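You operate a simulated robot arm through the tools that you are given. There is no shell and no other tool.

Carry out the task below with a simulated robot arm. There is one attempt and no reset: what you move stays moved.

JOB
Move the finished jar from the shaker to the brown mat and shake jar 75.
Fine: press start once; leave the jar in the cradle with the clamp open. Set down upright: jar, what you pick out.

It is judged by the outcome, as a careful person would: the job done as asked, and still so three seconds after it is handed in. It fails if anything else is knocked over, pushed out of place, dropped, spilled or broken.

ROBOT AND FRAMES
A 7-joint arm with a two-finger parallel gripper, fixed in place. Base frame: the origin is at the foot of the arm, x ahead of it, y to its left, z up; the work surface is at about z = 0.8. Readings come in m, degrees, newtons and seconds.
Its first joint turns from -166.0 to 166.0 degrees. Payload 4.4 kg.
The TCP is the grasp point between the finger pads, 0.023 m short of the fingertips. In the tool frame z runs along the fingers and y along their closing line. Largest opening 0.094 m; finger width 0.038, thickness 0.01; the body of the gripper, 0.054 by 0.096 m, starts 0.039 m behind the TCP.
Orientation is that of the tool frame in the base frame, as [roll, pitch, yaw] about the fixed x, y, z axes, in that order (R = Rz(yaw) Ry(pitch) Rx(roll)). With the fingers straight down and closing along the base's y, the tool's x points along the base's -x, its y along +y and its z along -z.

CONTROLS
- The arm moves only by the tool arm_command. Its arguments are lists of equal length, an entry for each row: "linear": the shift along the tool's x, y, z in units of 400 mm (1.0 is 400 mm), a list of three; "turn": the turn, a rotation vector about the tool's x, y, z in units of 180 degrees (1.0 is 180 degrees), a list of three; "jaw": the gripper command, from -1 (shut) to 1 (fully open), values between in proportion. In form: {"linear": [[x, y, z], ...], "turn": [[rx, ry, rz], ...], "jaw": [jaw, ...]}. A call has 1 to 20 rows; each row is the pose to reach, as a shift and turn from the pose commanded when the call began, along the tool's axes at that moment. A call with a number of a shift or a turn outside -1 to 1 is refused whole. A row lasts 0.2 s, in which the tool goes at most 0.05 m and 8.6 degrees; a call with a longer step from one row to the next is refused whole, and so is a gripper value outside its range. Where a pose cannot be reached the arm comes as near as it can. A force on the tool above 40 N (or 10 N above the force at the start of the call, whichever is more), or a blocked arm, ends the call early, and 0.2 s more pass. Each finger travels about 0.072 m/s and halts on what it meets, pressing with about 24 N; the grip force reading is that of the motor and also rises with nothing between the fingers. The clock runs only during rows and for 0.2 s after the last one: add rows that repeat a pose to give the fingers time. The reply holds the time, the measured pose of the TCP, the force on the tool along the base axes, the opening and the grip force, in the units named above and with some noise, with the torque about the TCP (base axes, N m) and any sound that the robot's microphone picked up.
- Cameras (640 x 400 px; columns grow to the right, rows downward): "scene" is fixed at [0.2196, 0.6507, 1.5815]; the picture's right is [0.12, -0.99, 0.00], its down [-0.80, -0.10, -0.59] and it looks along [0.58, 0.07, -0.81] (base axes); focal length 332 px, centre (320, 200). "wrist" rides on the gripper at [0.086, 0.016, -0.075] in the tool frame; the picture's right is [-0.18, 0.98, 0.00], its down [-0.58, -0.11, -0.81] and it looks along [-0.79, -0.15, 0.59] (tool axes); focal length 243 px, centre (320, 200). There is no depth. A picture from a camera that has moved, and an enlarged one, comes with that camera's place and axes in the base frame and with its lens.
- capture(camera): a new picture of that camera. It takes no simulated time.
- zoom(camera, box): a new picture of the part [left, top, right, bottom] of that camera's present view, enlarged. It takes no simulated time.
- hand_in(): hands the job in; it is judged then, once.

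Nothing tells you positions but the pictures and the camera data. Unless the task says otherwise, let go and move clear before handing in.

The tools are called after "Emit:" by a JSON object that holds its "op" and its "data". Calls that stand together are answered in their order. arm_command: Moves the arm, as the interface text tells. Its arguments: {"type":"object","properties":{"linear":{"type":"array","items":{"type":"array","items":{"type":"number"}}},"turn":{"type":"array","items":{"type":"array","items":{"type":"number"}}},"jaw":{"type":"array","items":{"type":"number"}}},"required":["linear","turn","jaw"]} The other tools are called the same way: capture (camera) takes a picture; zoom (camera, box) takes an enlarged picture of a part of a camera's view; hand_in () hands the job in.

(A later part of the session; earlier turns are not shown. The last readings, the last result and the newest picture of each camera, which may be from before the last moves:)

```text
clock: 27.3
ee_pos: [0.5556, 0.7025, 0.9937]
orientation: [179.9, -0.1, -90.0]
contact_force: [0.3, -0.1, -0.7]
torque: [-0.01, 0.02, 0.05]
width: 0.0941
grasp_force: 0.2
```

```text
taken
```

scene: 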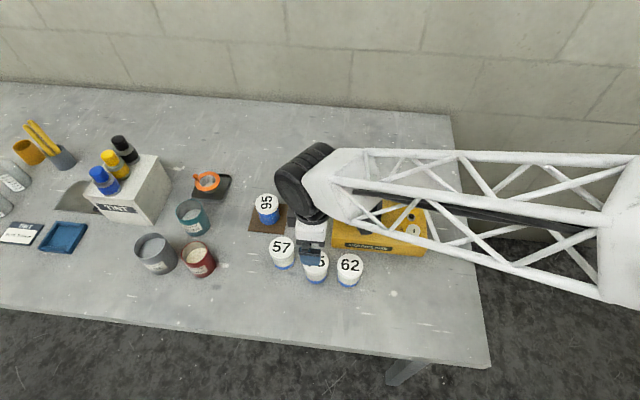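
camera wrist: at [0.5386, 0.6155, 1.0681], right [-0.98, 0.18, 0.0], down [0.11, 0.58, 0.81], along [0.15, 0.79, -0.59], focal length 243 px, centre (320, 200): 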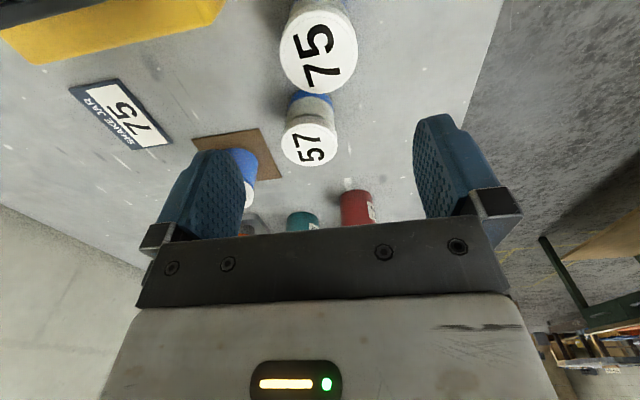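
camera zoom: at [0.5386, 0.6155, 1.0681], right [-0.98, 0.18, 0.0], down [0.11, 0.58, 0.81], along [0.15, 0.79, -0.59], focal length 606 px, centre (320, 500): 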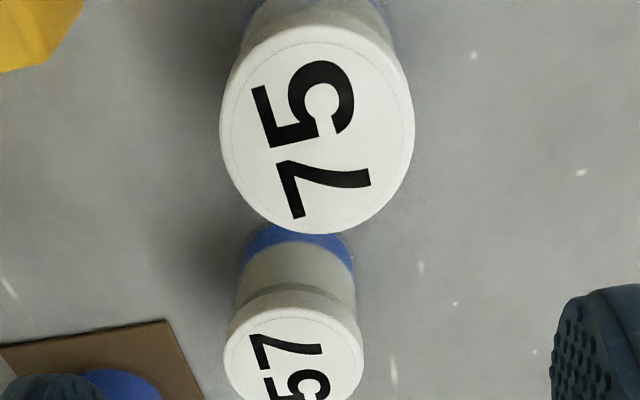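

Jar 75's lid is at about (0.5545, 0.698), and the wrist view confirms it reads 75. I'll shift 3.5 mm and lower part-way to check clearance from the neighbouring jars.

Emit:
{"op": "arm_command", "data": {"linear": [[0.009, 0, 0.05], [0.009, 0, 0.11], [0.009, 0, 0.17], [0.009, 0, 0.23], [0.009, 0, 0.25], [0.009, 0, 0.25]], "turn": [[0, 0, 0], [0, 0, 0], [0, 0, 0], [0, 0, 0], [0, 0, 0], [0, 0, 0]], "jaw": [1, 1, 1, 1, 1, 1]}}

Emit:
{"op": "capture", "data": {"camera": "wrist"}}

Emit:
{"op": "zoom", "data": {"camera": "scene", "box": [245, 195, 375, 295]}}

```text
clock: 28.7
ee_pos: [0.5543, 0.6981, 0.8939]
orientation: [-180.0, 0.1, -90.0]
contact_force: [0.2, 0.4, -0.9]
torque: [0.04, -0.03, 0.02]
width: 0.0938
grasp_force: 0.0
```

```text
taken
camera wrist: at [0.5378, 0.6117, 0.9687], right [-0.98, 0.18, 0.0], down [0.11, 0.58, 0.81], along [0.15, 0.79, -0.59], focal length 243 px, centre (320, 200)
```

wrist: 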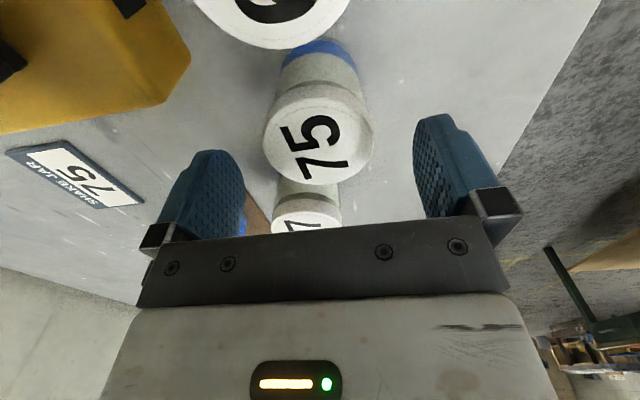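

```text
4.00 times, centred on (310, 245) of scene
camera zoom: at [0.2196, 0.6507, 1.5815], right [0.12, -0.99, 0.0], down [-0.8, -0.1, -0.59], along [0.58, 0.07, -0.81], focal length 1328 px, centre (360, 20)
```

zoom: 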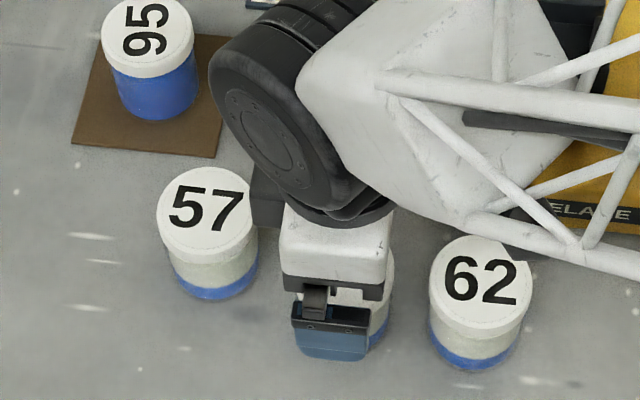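

The jar is centred between the fingers with clearance all round. I'll descend to grip height and close.

Emit:
{"op": "arm_command", "data": {"linear": [[0, 0, 0.04], [0, 0, 0.08], [0, 0, 0.1], [0, 0, 0.1], [0, 0, 0.1], [0, 0, 0.1], [0, 0, 0.1], [0, 0, 0.1]], "turn": [[0, 0, 0], [0, 0, 0], [0, 0, 0], [0, 0, 0], [0, 0, 0], [0, 0, 0], [0, 0, 0], [0, 0, 0]], "jaw": [1, 1, 1, 1, -1, -1, -1, -1]}}

Emit:
{"op": "capture", "data": {"camera": "wrist"}}

```text
clock: 30.5
ee_pos: [0.5534, 0.6976, 0.8547]
orientation: [-180.0, 0.1, -90.0]
contact_force: [1.1, -0.7, -0.1]
torque: [0.01, 0.0, 0.02]
width: 0.0592
grasp_force: 24.3
```

```text
taken
camera wrist: at [0.5371, 0.611, 0.9293], right [-0.98, 0.18, 0.0], down [0.11, 0.58, 0.81], along [0.15, 0.79, -0.59], focal length 243 px, centre (320, 200)
```

wrist: 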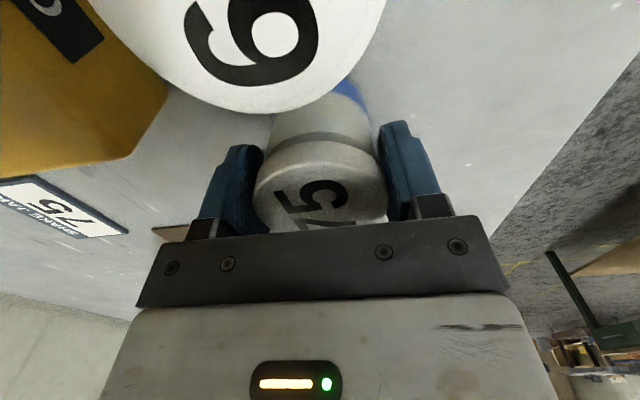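

Jar 75 is gripped. I'll lift it straight up, well clear of the other jars.

Emit:
{"op": "arm_command", "data": {"linear": [[0, 0, -0.03], [0, 0, -0.09], [0, 0, -0.16], [0, 0, -0.23], [0, 0, -0.3], [0, 0, -0.37], [0, 0, -0.44], [0, 0, -0.44]], "turn": [[0, 0, 0], [0, 0, 0], [0, 0, 0], [0, 0, 0], [0, 0, 0], [0, 0, 0], [0, 0, 0], [0, 0, 0]], "jaw": [-1, -1, -1, -1, -1, -1, -1, -1]}}

Emit:
{"op": "capture", "data": {"camera": "wrist"}}

Emit:
{"op": "capture", "data": {"camera": "scene"}}

Emit:
{"op": "zoom", "data": {"camera": "scene", "box": [335, 180, 395, 230]}}

```text
clock: 32.3
ee_pos: [0.5529, 0.6994, 1.0313]
orientation: [180.0, 0.0, -90.1]
contact_force: [0.0, -0.2, -2.5]
torque: [-0.03, -0.01, 0.01]
width: 0.0591
grasp_force: 24.0
```

```text
taken
camera wrist: at [0.5366, 0.6122, 1.1062], right [-0.98, 0.18, 0.0], down [0.11, 0.58, 0.81], along [0.15, 0.79, -0.59], focal length 243 px, centre (320, 200)
```

wrist: 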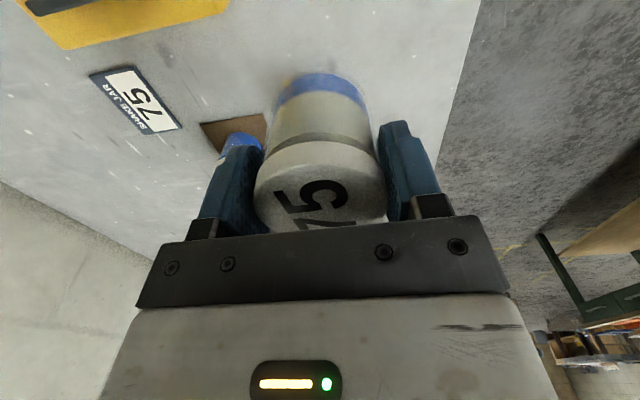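

```text
taken
```

scene: 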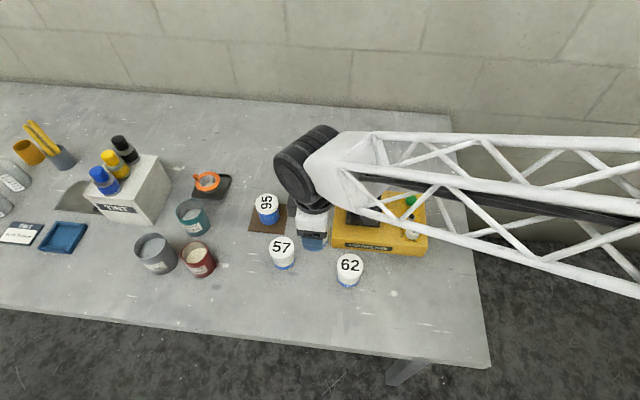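

```text
8.00 times, centred on (365, 205) of scene
camera zoom: at [0.2196, 0.6507, 1.5815], right [0.12, -0.99, 0.0], down [-0.8, -0.1, -0.59], along [0.58, 0.07, -0.81], focal length 2655 px, centre (-40, 160)
```

zoom: 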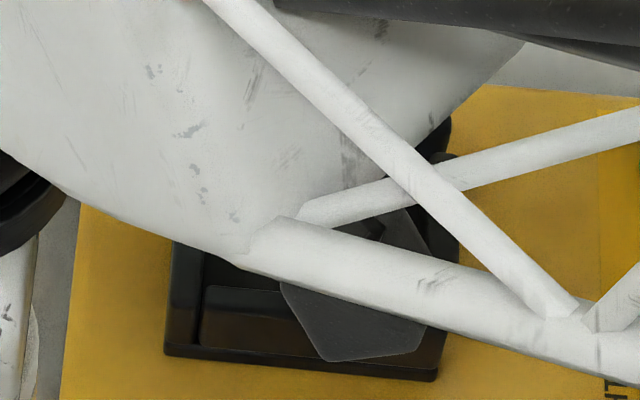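

Jar 75 is held well. Comparing the grips, jar 95 sat at about (0.7146, 0.5975) in the cradle. I'll carry jar 75 at height to above the pocket, aiming slightly towards the open clamp side.

Emit:
{"op": "arm_command", "data": {"linear": [[0.04, -0.065, 0], [0.085, -0.135, 0], [0.13, -0.205, 0], [0.175, -0.275, 0], [0.22, -0.34, 0], [0.26, -0.405, 0], [0.26, -0.405, 0]], "turn": [[0, 0, 0], [0, 0, 0], [0, 0, 0], [0, 0, 0], [0, 0, 0], [0, 0, 0], [0, 0, 0]], "jaw": [-1, -1, -1, -1, -1, -1, -1]}}

Emit:
{"op": "capture", "data": {"camera": "wrist"}}

Emit:
{"op": "zoom", "data": {"camera": "wrist", "box": [220, 0, 420, 160]}}

Emit:
{"op": "capture", "data": {"camera": "scene"}}

```text
clock: 33.9
ee_pos: [0.7171, 0.5938, 1.032]
orientation: [180.0, 0.1, -90.1]
contact_force: [0.8, -0.1, -1.3]
torque: [0.01, 0.02, -0.02]
width: 0.0592
grasp_force: 24.1
```

```text
taken
camera wrist: at [0.7004, 0.508, 1.1078], right [-0.98, 0.18, 0.0], down [0.11, 0.58, 0.81], along [0.15, 0.79, -0.59], focal length 243 px, centre (320, 200)
```

wrist: 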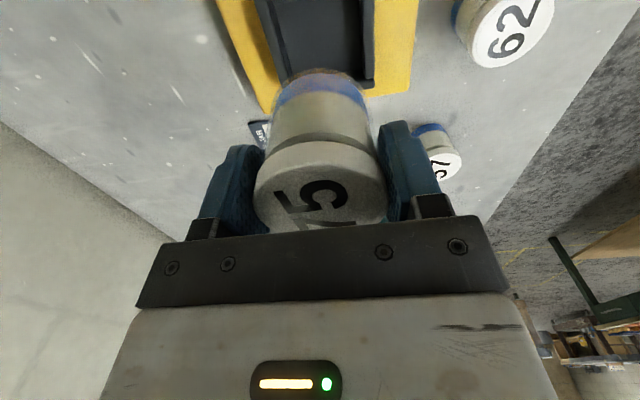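

```text
2.50 times, centred on (320, 80) of wrist
camera zoom: at [0.7004, 0.508, 1.1078], right [-0.98, 0.18, 0.0], down [0.11, 0.58, 0.81], along [0.15, 0.79, -0.59], focal length 606 px, centre (320, 500)
```

zoom: 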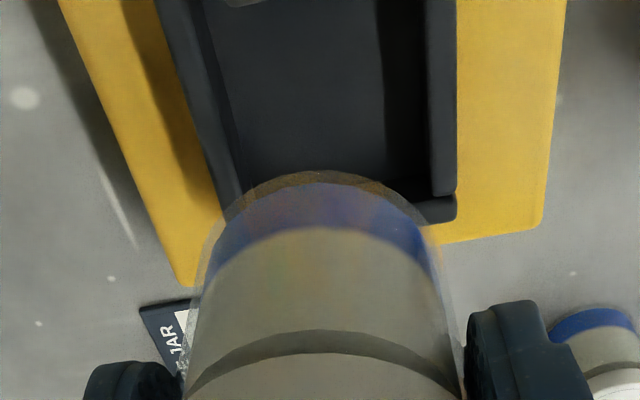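

```text
taken
```

scene: 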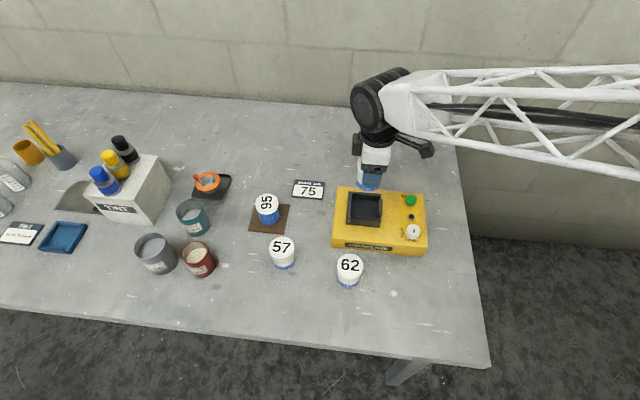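

Emit:
{"op": "zoom", "data": {"camera": "scene", "box": [335, 180, 395, 230]}}

```text
8.00 times, centred on (365, 205) of scene
camera zoom: at [0.2196, 0.6507, 1.5815], right [0.12, -0.99, 0.0], down [-0.8, -0.1, -0.59], along [0.58, 0.07, -0.81], focal length 2655 px, centre (-40, 160)
```

zoom: 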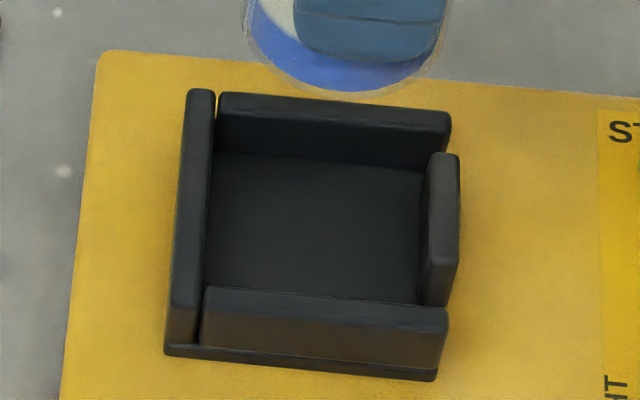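

The empty pocket spans about x 0.682–0.750 and y 0.561–0.629, so jar 75 is within about 1 mm of its centre. I'll lower it into the cradle.

Emit:
{"op": "arm_command", "data": {"linear": [[-0.002, 0.002, 0.06], [-0.004, 0.003, 0.12], [-0.004, 0.003, 0.18], [-0.004, 0.003, 0.23], [-0.004, 0.003, 0.25], [-0.004, 0.003, 0.25]], "turn": [[0, 0, 0], [0, 0, 0], [0, 0, 0], [0, 0, 0], [0, 0, 0], [0, 0, 0]], "jaw": [-1, -1, -1, -1, -1, -1]}}

Emit:
{"op": "capture", "data": {"camera": "wrist"}}

Emit:
{"op": "zoom", "data": {"camera": "scene", "box": [320, 140, 440, 260]}}

```text
clock: 35.3
ee_pos: [0.7169, 0.5956, 0.9312]
orientation: [180.0, 0.1, -89.9]
contact_force: [0.4, 0.4, -1.1]
torque: [0.03, 0.03, 0.0]
width: 0.0594
grasp_force: 24.0
```

```text
taken
camera wrist: at [0.6994, 0.5092, 1.0059], right [-0.98, 0.18, 0.0], down [0.11, 0.58, 0.81], along [0.15, 0.79, -0.59], focal length 243 px, centre (320, 200)
```

wrist: 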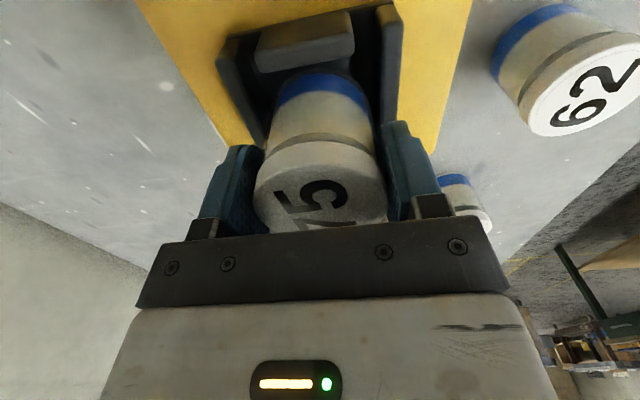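

```text
3.33 times, centred on (380, 200) of scene
camera zoom: at [0.2196, 0.6507, 1.5815], right [0.12, -0.99, 0.0], down [-0.8, -0.1, -0.59], along [0.58, 0.07, -0.81], focal length 1106 px, centre (120, 200)
```

zoom: 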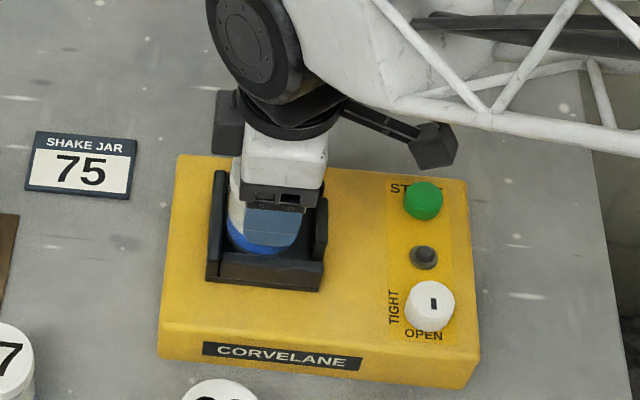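

The jar is inside the pocket walls, so I'll lower the last centimetre in small steps.

Emit:
{"op": "arm_command", "data": {"linear": [[0, 0, 0.007], [0, 0, 0.014], [0, 0, 0.02], [0, 0, 0.025], [0, 0, 0.025]], "turn": [[0, 0, 0], [0, 0, 0], [0, 0, 0], [0, 0, 0], [0, 0, 0]], "jaw": [-1, -1, -1, -1, -1]}}

```text
clock: 36.5
ee_pos: [0.7166, 0.5956, 0.9204]
orientation: [180.0, 0.1, -90.0]
contact_force: [-0.3, 0.5, -1.0]
torque: [-0.01, -0.02, 0.04]
width: 0.0592
grasp_force: 24.2
```

Emit:
{"op": "arm_command", "data": {"linear": [[0, 0, 0.003], [0, 0, 0.006], [0, 0, 0.006]], "turn": [[0, 0, 0], [0, 0, 0], [0, 0, 0]], "jaw": [-1, -1, -1]}}

Emit:
{"op": "capture", "data": {"camera": "wrist"}}

```text
clock: 37.3
ee_pos: [0.7167, 0.5962, 0.9184]
orientation: [-180.0, 0.1, -90.1]
contact_force: [0.3, -1.0, 21.4]
torque: [0.09, -0.02, -0.15]
width: 0.0596
grasp_force: 24.4
```

```text
taken
camera wrist: at [0.6999, 0.5094, 0.9927], right [-0.98, 0.18, 0.0], down [0.11, 0.58, 0.81], along [0.15, 0.79, -0.59], focal length 243 px, centre (320, 200)
```

wrist: 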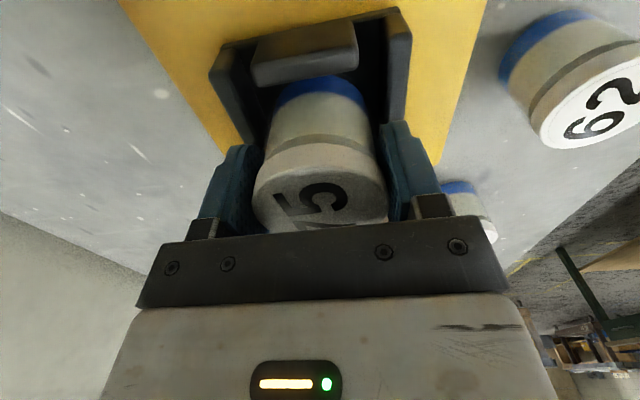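

It's seated at z ≈ 0.918, as predicted. I'll ease the pressure, open and lift clear.

Emit:
{"op": "arm_command", "data": {"linear": [[0, 0, -0.0025], [0, 0, -0.0025], [0, 0, -0.0025], [0, 0, -0.0025], [0, 0, -0.03], [0, 0, -0.1], [0, 0, -0.2], [0, 0, -0.25], [0, 0, -0.25]], "turn": [[0, 0, 0], [0, 0, 0], [0, 0, 0], [0, 0, 0], [0, 0, 0], [0, 0, 0], [0, 0, 0], [0, 0, 0], [0, 0, 0]], "jaw": [-1, 0.6, 1, 1, 1, 1, 1, 1, 1]}}

Emit:
{"op": "capture", "data": {"camera": "wrist"}}

Emit:
{"op": "capture", "data": {"camera": "scene"}}

Emit:
{"op": "zoom", "data": {"camera": "scene", "box": [320, 140, 440, 260]}}

```text
clock: 39.3
ee_pos: [0.716, 0.594, 1.0171]
orientation: [180.0, 0.0, -90.1]
contact_force: [-0.4, 0.2, -0.1]
torque: [-0.01, -0.03, 0.0]
width: 0.0937
grasp_force: 0.1
```

```text
taken
camera wrist: at [0.6989, 0.5071, 1.0916], right [-0.98, 0.18, 0.0], down [0.11, 0.58, 0.81], along [0.15, 0.79, -0.59], focal length 243 px, centre (320, 200)
```

wrist: 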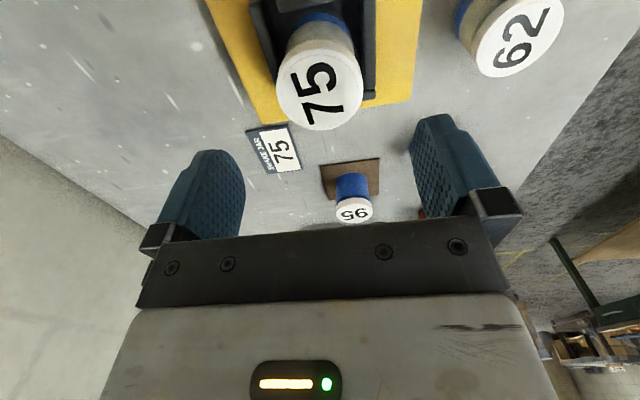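

```text
taken
```

scene: 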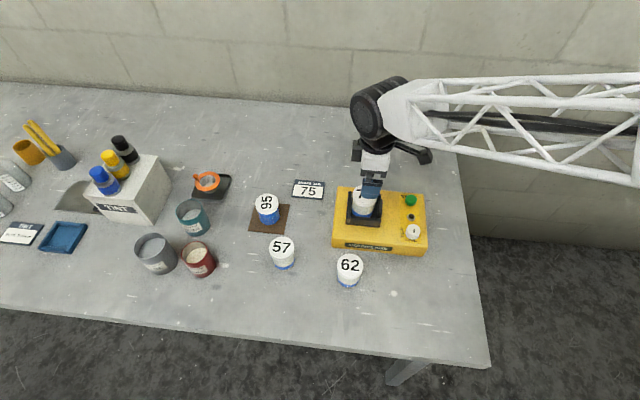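

```text
3.33 times, centred on (380, 200) of scene
camera zoom: at [0.2196, 0.6507, 1.5815], right [0.12, -0.99, 0.0], down [-0.8, -0.1, -0.59], along [0.58, 0.07, -0.81], focal length 1106 px, centre (120, 200)
```

zoom: 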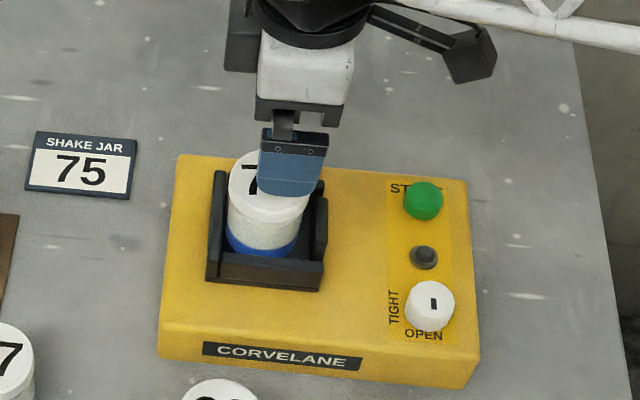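

Jar 75 stands upright in the cradle. Next is the clamp: I'll move above the knob with the fingers closing along x, ready to turn it back to TIGHT.

Emit:
{"op": "arm_command", "data": {"linear": [[0.07, 0.03, 0], [0.15, 0.06, 0], [0.23, 0.095, 0], [0.307, 0.125, 0], [0.307, 0.125, 0.08], [0.307, 0.125, 0.16], [0.307, 0.125, 0.215], [0.307, 0.125, 0.215]], "turn": [[0, 0, 0], [0, 0, 0], [0, 0, 0], [0, 0, 0], [0, 0, 0], [0, 0, 0], [0, 0, 0], [0, 0, 0]], "jaw": [0, 0, 0, 0, 0, 0, 0, 0]}}

Emit:
{"op": "capture", "data": {"camera": "wrist"}}

Emit:
{"op": "zoom", "data": {"camera": "wrist", "box": [200, 0, 440, 200]}}

Emit:
{"op": "capture", "data": {"camera": "scene"}}

```text
clock: 41.1
ee_pos: [0.665, 0.474, 0.9315]
orientation: [-180.0, 0.1, -90.1]
contact_force: [0.4, -0.7, 0.0]
torque: [-0.02, 0.0, 0.02]
width: 0.0474
grasp_force: 0.0
```

```text
taken
camera wrist: at [0.6485, 0.3879, 1.0053], right [-0.98, 0.18, 0.0], down [0.11, 0.58, 0.81], along [0.15, 0.79, -0.59], focal length 243 px, centre (320, 200)
```

wrist: 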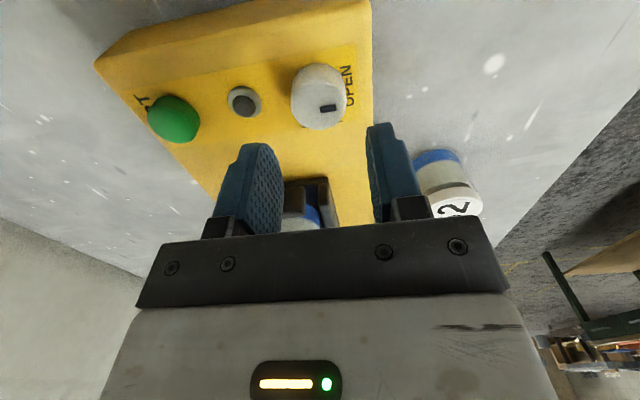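

```text
2.00 times, centred on (320, 100) of wrist
camera zoom: at [0.6485, 0.3879, 1.0053], right [-0.98, 0.18, 0.0], down [0.11, 0.58, 0.81], along [0.15, 0.79, -0.59], focal length 485 px, centre (320, 400)
```

zoom: 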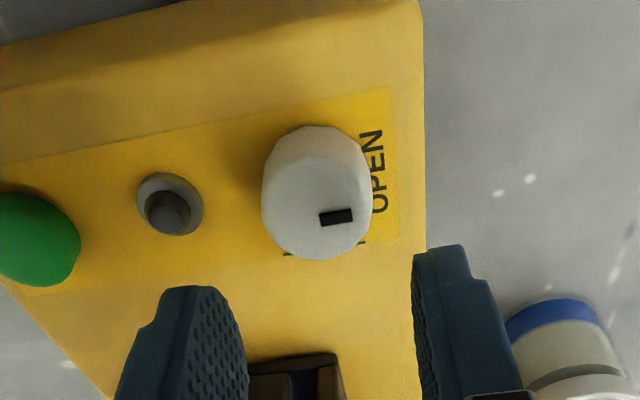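

```text
taken
```

scene: 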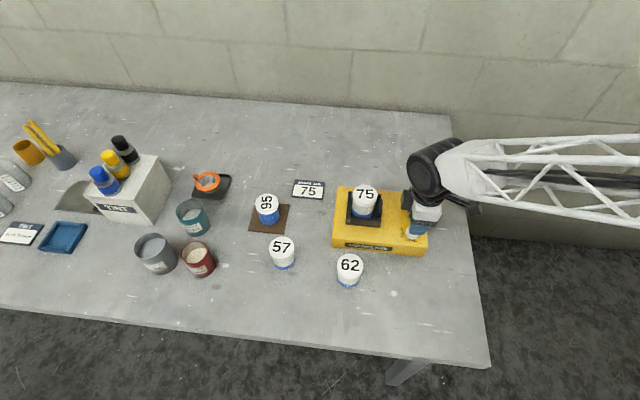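

The knob is centred to within 2 mm. I'll correct that, descend, and close on it.

Emit:
{"op": "arm_command", "data": {"linear": [[0.005, -0.001, 0.04], [0.005, -0.001, 0.08], [0.005, -0.001, 0.12], [0.005, -0.001, 0.126], [0.005, -0.001, 0.126]], "turn": [[0, 0, 0], [0, 0, 0], [0, 0, 0], [0, 0, 0], [0, 0, 0]], "jaw": [0, 0, 0, 0, 0]}}

Emit:
{"op": "zoom", "data": {"camera": "wrist", "box": [200, 60, 440, 260]}}

```text
clock: 42.3
ee_pos: [0.6655, 0.4692, 0.8821]
orientation: [180.0, 0.0, -90.1]
contact_force: [0.2, -0.2, -0.2]
torque: [-0.01, -0.05, 0.0]
width: 0.0467
grasp_force: 0.0
```

```text
2.00 times, centred on (320, 160) of wrist
camera zoom: at [0.6494, 0.3834, 0.9569], right [-0.98, 0.18, 0.0], down [0.11, 0.58, 0.81], along [0.15, 0.79, -0.59], focal length 485 px, centre (320, 280)
```

zoom: 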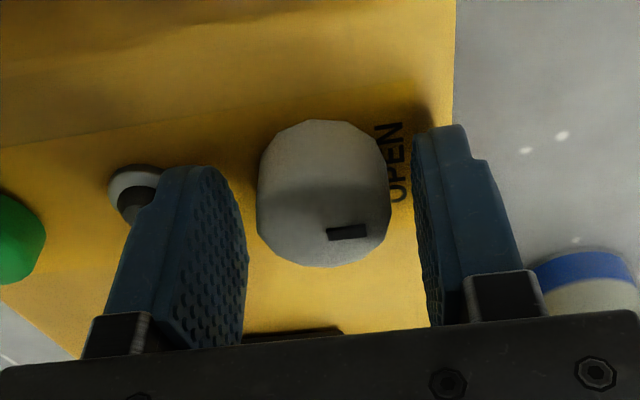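

Emit:
{"op": "arm_command", "data": {"linear": [[-0.005, 0.0015, 0], [-0.005, 0.0015, 0], [-0.005, 0.0015, 0], [-0.005, 0.0015, 0], [-0.005, 0.0015, 0]], "turn": [[0, 0, 0], [0, 0, 0], [0, 0, 0], [0, 0, 0], [0, 0, 0]], "jaw": [0, -0.2, -0.3, -1, -1]}}

```text
clock: 43.5
ee_pos: [0.6649, 0.4729, 0.8827]
orientation: [-179.9, 0.0, -89.9]
contact_force: [-2.6, 1.7, -0.6]
torque: [0.04, 0.0, -0.03]
width: 0.0334
grasp_force: 45.3
```

Gripped with almost no side load. I'll turn the knob back towards TIGHT in stages, clockwise from above.

Emit:
{"op": "arm_command", "data": {"linear": [[0, 0, 0], [0, 0, 0], [0, 0, 0], [0, 0, 0], [0, 0, 0], [0, 0, 0]], "turn": [[0, 0, 0.03], [0, 0, 0.065], [0, 0, 0.1], [0, 0, 0.135], [0, 0, 0.166], [0, 0, 0.166]], "jaw": [-1, -1, -1, -1, -1, -1]}}

```text
clock: 45.0
ee_pos: [0.6666, 0.4718, 0.8821]
orientation: [180.0, 0.0, -120.1]
contact_force: [4.0, -6.1, 1.3]
torque: [-0.36, -0.21, -0.02]
width: 0.0335
grasp_force: 44.8
stopped in row 6: the force on the tool passed its limit at 41 N (the readings are from after the stop); the commanded pose is now the measured one
```

Emit:
{"op": "arm_command", "data": {"linear": [[0.0004, -0.0008, 0], [0.0004, -0.0008, 0], [0.0004, -0.0008, 0], [0.0004, -0.0008, 0]], "turn": [[0, 0, 0.03], [0, 0, 0.06], [0, 0, 0.085], [0, 0, 0.085]], "jaw": [-1, -1, -1, -1]}}

```text
clock: 46.0
ee_pos: [0.6663, 0.4715, 0.8828]
orientation: [-180.0, 0.2, -135.5]
contact_force: [38.9, 0.8, -9.9]
torque: [-0.13, -0.47, 0.06]
width: 0.0333
grasp_force: 45.0
```

A side load of 39 N in +x has built up. I'll shift the tool +x by 1.7 mm to relax it before continuing.

Emit:
{"op": "arm_command", "data": {"linear": [[-0.002, -0.002, 0], [-0.003, -0.003, 0], [-0.003, -0.003, 0]], "turn": [[0, 0, 0], [0, 0, 0], [0, 0, 0]], "jaw": [-1, -1, -1]}}

```text
clock: 46.8
ee_pos: [0.6668, 0.4721, 0.8834]
orientation: [179.8, 0.1, -135.3]
contact_force: [-17.0, -6.9, 10.8]
torque: [-0.31, 0.56, -0.02]
width: 0.0332
grasp_force: 45.2
```

Emit:
{"op": "arm_command", "data": {"linear": [[0, 0, 0], [0, 0, 0], [0, 0, 0], [0, 0, 0]], "turn": [[0, 0, 0.03], [0, 0, 0.06], [0, 0, 0.085], [0, 0, 0.085]], "jaw": [-1, -1, -1, -1]}}

```text
clock: 47.8
ee_pos: [0.6678, 0.4704, 0.8824]
orientation: [180.0, 0.1, -150.7]
contact_force: [-32.0, -5.5, 9.1]
torque: [0.12, 0.51, 0.02]
width: 0.0334
grasp_force: 45.3
```

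Emit:
{"op": "arm_command", "data": {"linear": [[0.002, 0.0009, 0], [0.002, 0.0009, 0], [0.002, 0.0009, 0], [0.002, 0.0009, 0], [0.002, 0.0009, 0]], "turn": [[0, 0, 0], [0, 0, 0.03], [0, 0, 0.06], [0, 0, 0.085], [0, 0, 0.085]], "jaw": [-1, -1, -1, -1, -1]}}

Emit:
{"op": "zoom", "data": {"camera": "scene", "box": [320, 175, 440, 260]}}

Emit:
{"op": "zoom", "data": {"camera": "wrist", "box": [200, 60, 440, 260]}}

```text
clock: 49.0
ee_pos: [0.6682, 0.4708, 0.8821]
orientation: [180.0, 0.1, -165.9]
contact_force: [12.6, -33.8, -1.1]
torque: [-0.74, -0.51, 0.07]
width: 0.0336
grasp_force: 45.5
```

```text
4.71 times, centred on (380, 218) of scene
camera zoom: at [0.2196, 0.6507, 1.5815], right [0.12, -0.99, 0.0], down [-0.8, -0.1, -0.59], along [0.58, 0.07, -0.81], focal length 1562 px, centre (38, 118)
```

zoom: 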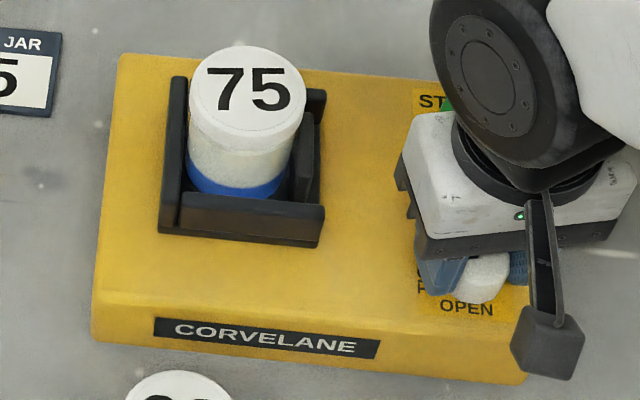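

```text
2.00 times, centred on (320, 160) of wrist
camera zoom: at [0.5793, 0.4652, 0.9565], right [-0.06, 1.0, 0.0], down [0.59, 0.03, 0.81], along [0.81, 0.05, -0.59], focal length 485 px, centre (320, 280)
```

zoom: 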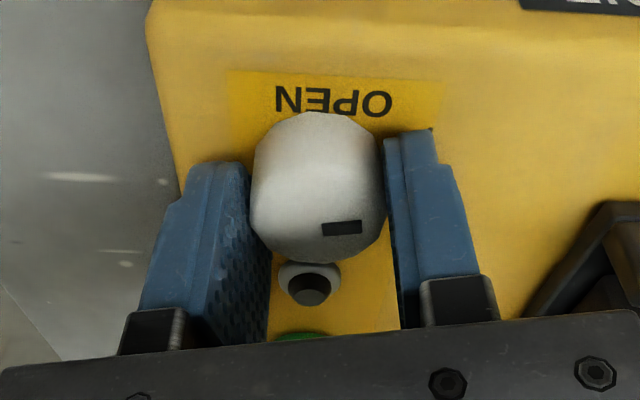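

The clamp pad is closing on jar 75. There are about 14° left, so I'll relax the side load in −y and finish the turn.

Emit:
{"op": "arm_command", "data": {"linear": [[0, -0.002, 0], [0, -0.002, 0], [0, -0.002, 0], [0, -0.002, 0], [0, -0.002, 0]], "turn": [[0, 0, 0], [0, 0, 0.025], [0, 0, 0.05], [0, 0, 0.076], [0, 0, 0.076]], "jaw": [-1, -1, -1, -1, -1]}}

Emit:
{"op": "zoom", "data": {"camera": "wrist", "box": [200, 60, 440, 260]}}

Emit:
{"op": "zoom", "data": {"camera": "scene", "box": [320, 175, 440, 260]}}

```text
clock: 49.9
ee_pos: [0.667, 0.4695, 0.8818]
orientation: [179.9, 0.1, -175.4]
contact_force: [-0.8, -9.8, 6.7]
torque: [-0.41, -0.08, 0.03]
width: 0.0334
grasp_force: 45.0
stopped in row 4: the force on the tool passed its limit at 49 N (the readings are from after the stop); the commanded pose is now the measured one
```

```text
2.00 times, centred on (320, 160) of wrist
camera zoom: at [0.5796, 0.4793, 0.9565], right [0.11, 0.99, 0.0], down [0.59, -0.06, 0.81], along [0.8, -0.08, -0.59], focal length 485 px, centre (320, 280)
```

zoom: 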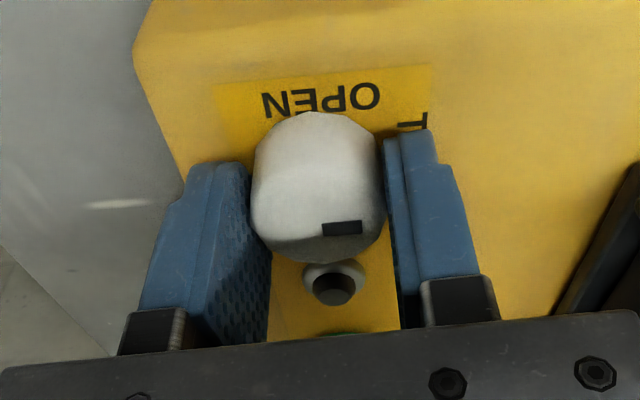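

```text
4.71 times, centred on (380, 218) of scene
camera zoom: at [0.2196, 0.6507, 1.5815], right [0.12, -0.99, 0.0], down [-0.8, -0.1, -0.59], along [0.58, 0.07, -0.81], focal length 1562 px, centre (38, 118)
```

zoom: 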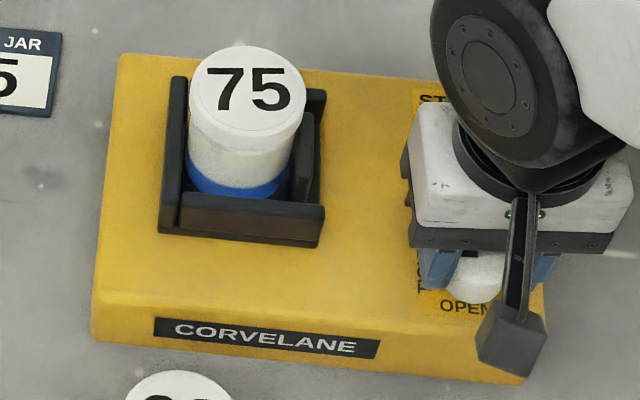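

About 5° remain to the TIGHT stop.

Emit:
{"op": "arm_command", "data": {"linear": [[0, -0.0012, 0], [0, -0.0012, 0], [0, -0.0012, 0], [0, -0.0012, 0]], "turn": [[0, 0, 0], [0, 0, 0.014], [0, 0, 0.027], [0, 0, 0.027]], "jaw": [-1, -1, -1, -1]}}

Emit:
{"op": "zoom", "data": {"camera": "wrist", "box": [200, 60, 440, 260]}}

Emit:
{"op": "zoom", "data": {"camera": "scene", "box": [335, 180, 395, 230]}}

```text
clock: 50.9
ee_pos: [0.6677, 0.4701, 0.8823]
orientation: [179.9, 0.1, 179.6]
contact_force: [6.3, -3.5, 7.4]
torque: [-0.07, -0.19, 0.52]
width: 0.0337
grasp_force: 45.8
```

```text
2.00 times, centred on (320, 160) of wrist
camera zoom: at [0.5809, 0.4864, 0.9564], right [0.19, 0.98, 0.0], down [0.58, -0.11, 0.81], along [0.79, -0.15, -0.59], focal length 485 px, centre (320, 280)
```

zoom: 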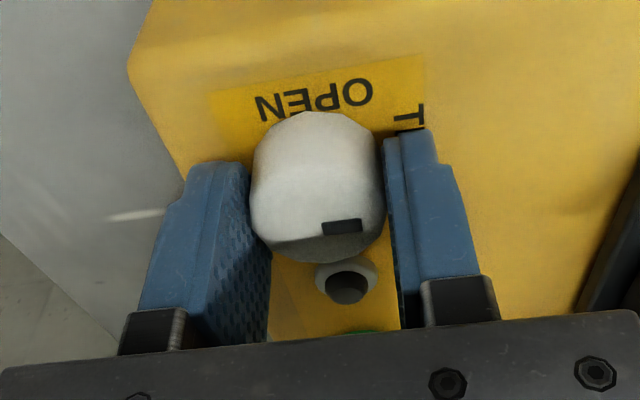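

```text
8.00 times, centred on (365, 205) of scene
camera zoom: at [0.2196, 0.6507, 1.5815], right [0.12, -0.99, 0.0], down [-0.8, -0.1, -0.59], along [0.58, 0.07, -0.81], focal length 2655 px, centre (-40, 160)
```

zoom: 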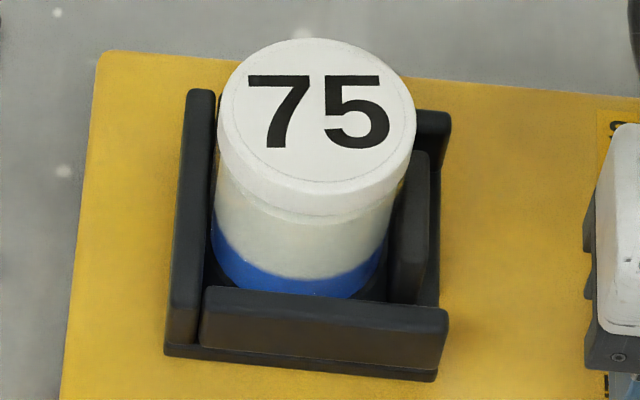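

The knob has hit its stop at TIGHT and the clamp holds jar 75 just as it held jar 95. I'll release the knob and lift off.

Emit:
{"op": "arm_command", "data": {"linear": [[0, 0, 0], [0, 0, 0], [0, 0, 0], [0, 0, -0.05], [0, 0, -0.13], [0, 0, -0.2], [0, 0, -0.2]], "turn": [[0, 0, 0], [0, 0, 0], [0, 0, 0], [0, 0, 0], [0, 0, 0], [0, 0, 0], [0, 0, 0]], "jaw": [0.2, 0.2, 0.2, 0.2, 0.2, 0.2, 0.2]}}

Emit:
{"op": "capture", "data": {"camera": "wrist"}}

Emit:
{"op": "zoom", "data": {"camera": "wrist", "box": [240, 60, 420, 220]}}

Emit:
{"op": "zoom", "data": {"camera": "scene", "box": [320, 175, 440, 260]}}

```text
clock: 52.5
ee_pos: [0.6669, 0.4693, 0.9634]
orientation: [179.9, 0.1, 179.7]
contact_force: [-0.3, -0.4, 1.1]
torque: [0.0, 0.0, 0.01]
width: 0.0563
grasp_force: 0.0
```

```text
taken
camera wrist: at [0.58, 0.4859, 1.038], right [0.19, 0.98, 0.0], down [0.58, -0.11, 0.81], along [0.79, -0.15, -0.59], focal length 243 px, centre (320, 200)
```

wrist: 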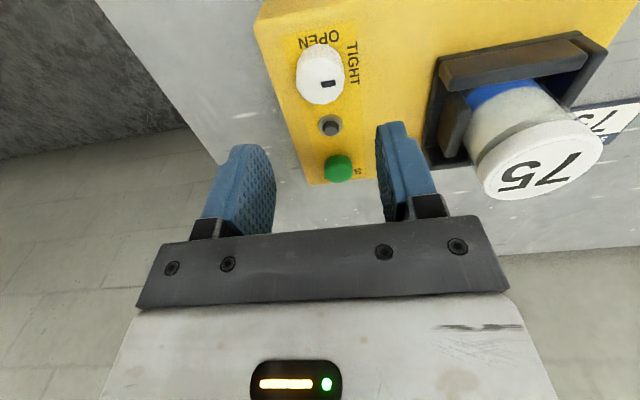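

```text
2.50 times, centred on (330, 140) of wrist
camera zoom: at [0.58, 0.4859, 1.038], right [0.19, 0.98, 0.0], down [0.58, -0.11, 0.81], along [0.79, -0.15, -0.59], focal length 606 px, centre (295, 350)
```

zoom: 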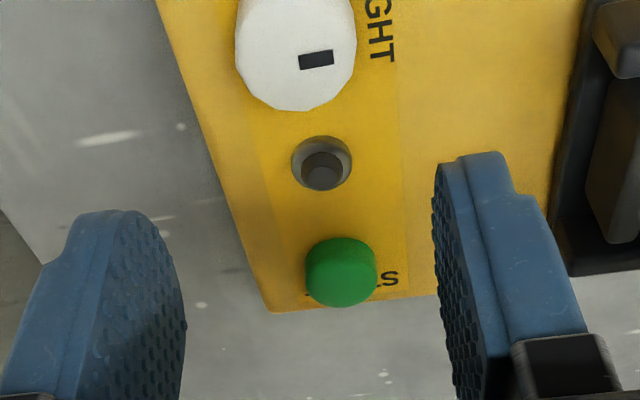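

```text
4.71 times, centred on (380, 218) of scene
camera zoom: at [0.2196, 0.6507, 1.5815], right [0.12, -0.99, 0.0], down [-0.8, -0.1, -0.59], along [0.58, 0.07, -0.81], focal length 1562 px, centre (38, 118)
```

zoom: 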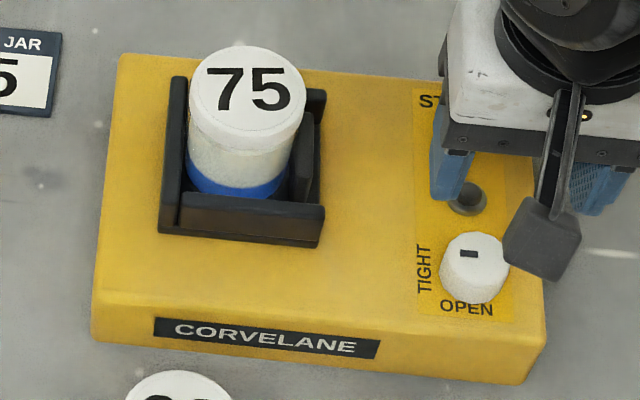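

The knob mark is on TIGHT. The START button is at about (0.770, 0.470), with its top near z ≈ 0.863. I'll close the fingers and move above it.

Emit:
{"op": "arm_command", "data": {"linear": [[-0.08, 0.001, 0], [-0.17, 0.002, 0], [-0.2585, 0.0028, 0], [-0.2585, 0.0028, 0.05], [-0.2585, 0.0028, 0.1075], [-0.2585, 0.0028, 0.1075], [-0.2585, 0.0028, 0.1075]], "turn": [[0, 0, 0], [0, 0, 0], [0, 0, 0], [0, 0, 0], [0, 0, 0], [0, 0, 0], [0, 0, 0]], "jaw": [-1, -1, -1, -1, -1, -1, -1]}}

Emit:
{"op": "capture", "data": {"camera": "wrist"}}

Emit:
{"op": "zoom", "data": {"camera": "wrist", "box": [220, 20, 420, 180]}}

Emit:
{"op": "zoom", "data": {"camera": "scene", "box": [320, 155, 450, 260]}}

```text
clock: 54.1
ee_pos: [0.7699, 0.4712, 0.919]
orientation: [179.9, 0.1, 179.7]
contact_force: [0.1, 0.2, 1.3]
torque: [0.0, -0.01, 0.01]
width: 0.0001
grasp_force: 23.6
```

```text
taken
camera wrist: at [0.6833, 0.4876, 0.9941], right [0.19, 0.98, 0.0], down [0.58, -0.11, 0.81], along [0.79, -0.15, -0.59], focal length 243 px, centre (320, 200)
```

wrist: 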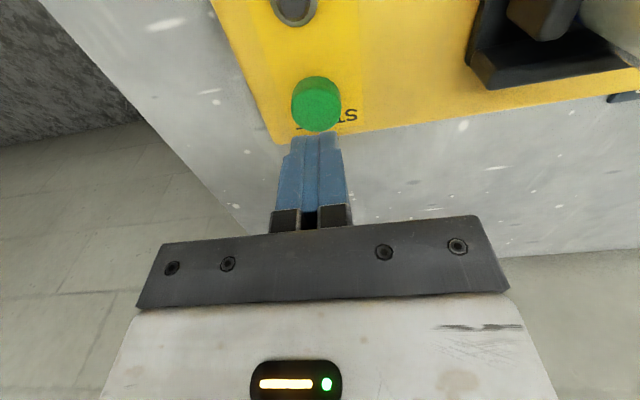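

```text
2.50 times, centred on (320, 100) of wrist
camera zoom: at [0.6833, 0.4876, 0.9941], right [0.19, 0.98, 0.0], down [0.58, -0.11, 0.81], along [0.79, -0.15, -0.59], focal length 606 px, centre (320, 450)
```

zoom: 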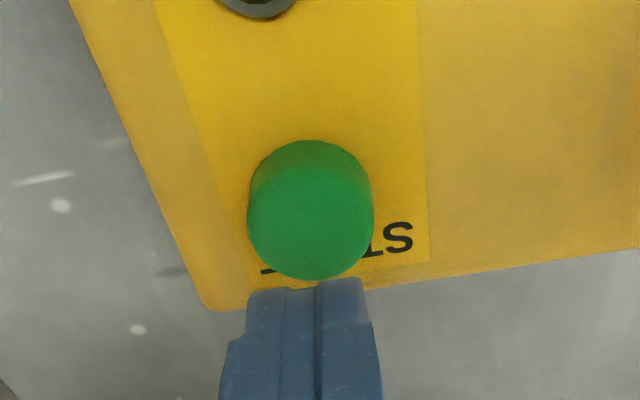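

```text
3.81 times, centred on (385, 208) of scene
camera zoom: at [0.2196, 0.6507, 1.5815], right [0.12, -0.99, 0.0], down [-0.8, -0.1, -0.59], along [0.58, 0.07, -0.81], focal length 1264 px, centre (72, 171)
```

zoom: 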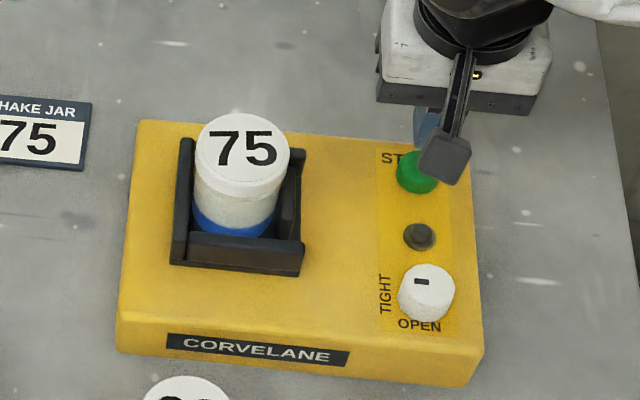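

Lined up to within 2 mm. I'll correct in y and go down to just above the button.

Emit:
{"op": "arm_command", "data": {"linear": [[0.003, -0.005, 0.03], [0.003, -0.005, 0.06], [0.003, -0.005, 0.072], [0.003, -0.005, 0.072]], "turn": [[0, 0, 0], [0, 0, 0], [0, 0, 0], [0, 0, 0]], "jaw": [-1, -1, -1, -1]}}

Emit:
{"op": "zoom", "data": {"camera": "wrist", "box": [220, 60, 420, 220]}}

```text
clock: 55.1
ee_pos: [0.77, 0.4682, 0.8917]
orientation: [179.9, 0.0, 179.7]
contact_force: [-0.7, -0.7, 2.4]
torque: [0.0, 0.04, 0.03]
width: 0.0001
grasp_force: 24.0
heard: click
```

```text
2.50 times, centred on (320, 140) of wrist
camera zoom: at [0.684, 0.485, 0.9654], right [0.19, 0.98, 0.0], down [0.58, -0.11, 0.81], along [0.79, -0.15, -0.59], focal length 606 px, centre (320, 350)
```

zoom: 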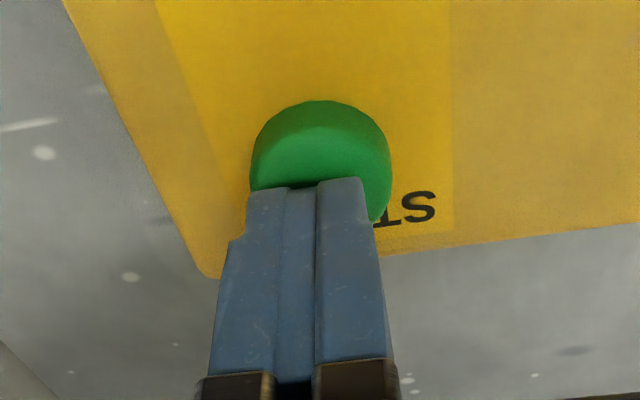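

I heard a click, so the button may already have triggered. Checking the light and jar before doing anything else.

Emit:
{"op": "capture", "data": {"camera": "scene"}}

Emit:
{"op": "zoom", "data": {"camera": "scene", "box": [320, 155, 450, 260]}}

Emit:
{"op": "capture", "data": {"camera": "wrist"}}

```text
taken
```

scene: 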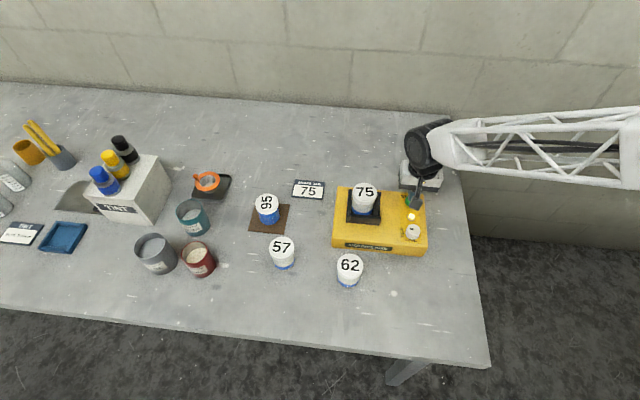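

```text
3.81 times, centred on (385, 208) of scene
camera zoom: at [0.2196, 0.6507, 1.5815], right [0.12, -0.99, 0.0], down [-0.8, -0.1, -0.59], along [0.58, 0.07, -0.81], focal length 1264 px, centre (72, 171)
```

zoom: 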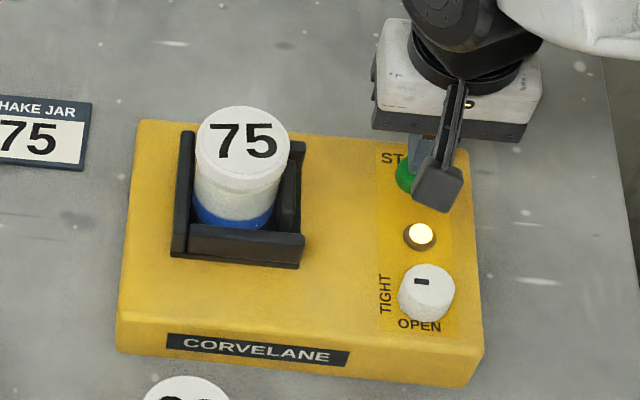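

```text
taken
camera wrist: at [0.684, 0.485, 0.9654], right [0.19, 0.98, 0.0], down [0.58, -0.11, 0.81], along [0.79, -0.15, -0.59], focal length 243 px, centre (320, 200)
```

wrist: 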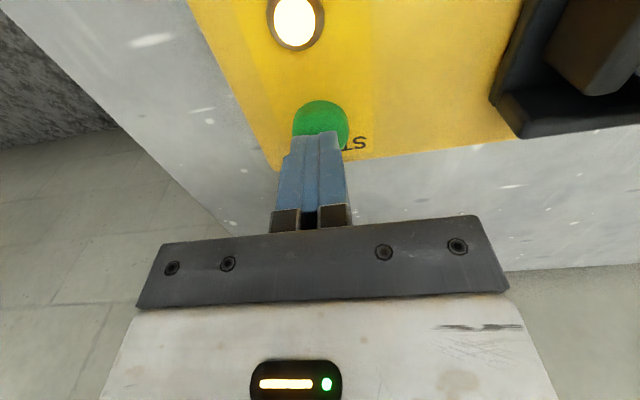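

The amber light is on and the cradle is moving, so the shaker started on that single press. I'll retract straight up, stay clear and wait for it to finish.

Emit:
{"op": "arm_command", "data": {"linear": [[0, 0, -0.03], [0, 0, -0.1], [0, 0, -0.2], [0, 0, -0.28], [0, 0, -0.28], [0, 0, -0.28], [0, 0, -0.28], [0, 0, -0.28], [0, 0, -0.28], [0, 0, -0.28]], "turn": [[0, 0, 0], [0, 0, 0], [0, 0, 0], [0, 0, 0], [0, 0, 0], [0, 0, 0], [0, 0, 0], [0, 0, 0], [0, 0, 0], [0, 0, 0]], "jaw": [-1, -1, -1, -1, -1, -1, -1, -1, -1, -1]}}

Emit:
{"op": "zoom", "data": {"camera": "scene", "box": [320, 155, 450, 260]}}

```text
clock: 57.3
ee_pos: [0.7689, 0.4705, 1.0065]
orientation: [179.8, 0.0, 179.7]
contact_force: [0.4, -0.3, 0.2]
torque: [-0.02, 0.03, 0.01]
width: 0.0
grasp_force: 24.2
```

```text
3.81 times, centred on (385, 208) of scene
camera zoom: at [0.2196, 0.6507, 1.5815], right [0.12, -0.99, 0.0], down [-0.8, -0.1, -0.59], along [0.58, 0.07, -0.81], focal length 1264 px, centre (72, 171)
```

zoom: 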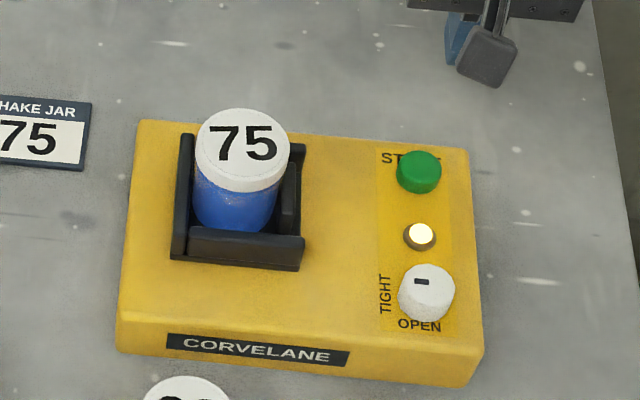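

The shaker is still running (amber) and jar 75's contents are mixing to blue. Waiting.

Emit:
{"op": "arm_command", "data": {"linear": [[0, 0, 0], [0, 0, 0], [0, 0, 0], [0, 0, 0], [0, 0, 0], [0, 0, 0], [0, 0, 0], [0, 0, 0], [0, 0, 0], [0, 0, 0], [0, 0, 0], [0, 0, 0], [0, 0, 0], [0, 0, 0], [0, 0, 0]], "turn": [[0, 0, 0], [0, 0, 0], [0, 0, 0], [0, 0, 0], [0, 0, 0], [0, 0, 0], [0, 0, 0], [0, 0, 0], [0, 0, 0], [0, 0, 0], [0, 0, 0], [0, 0, 0], [0, 0, 0], [0, 0, 0], [0, 0, 0]], "jaw": [-1, -1, -1, -1, -1, -1, -1, -1, -1, -1, -1, -1, -1, -1, -1]}}

Emit:
{"op": "zoom", "data": {"camera": "scene", "box": [320, 155, 450, 260]}}

```text
clock: 60.5
ee_pos: [0.7692, 0.471, 1.0061]
orientation: [179.9, 0.1, 179.8]
contact_force: [-0.6, 0.2, 0.7]
torque: [0.02, -0.01, -0.04]
width: 0.0001
grasp_force: 23.6
```

```text
3.81 times, centred on (385, 208) of scene
camera zoom: at [0.2196, 0.6507, 1.5815], right [0.12, -0.99, 0.0], down [-0.8, -0.1, -0.59], along [0.58, 0.07, -0.81], focal length 1264 px, centre (72, 171)
```

zoom: 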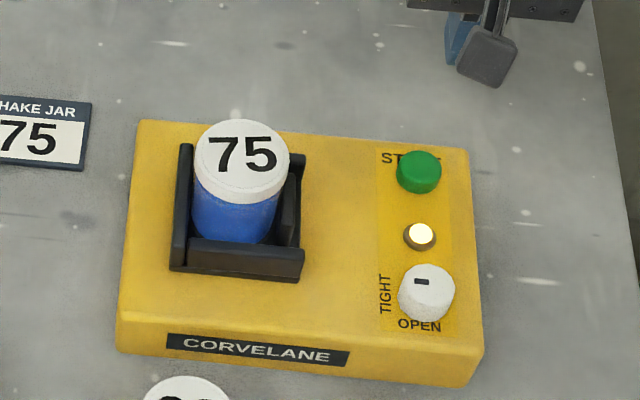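

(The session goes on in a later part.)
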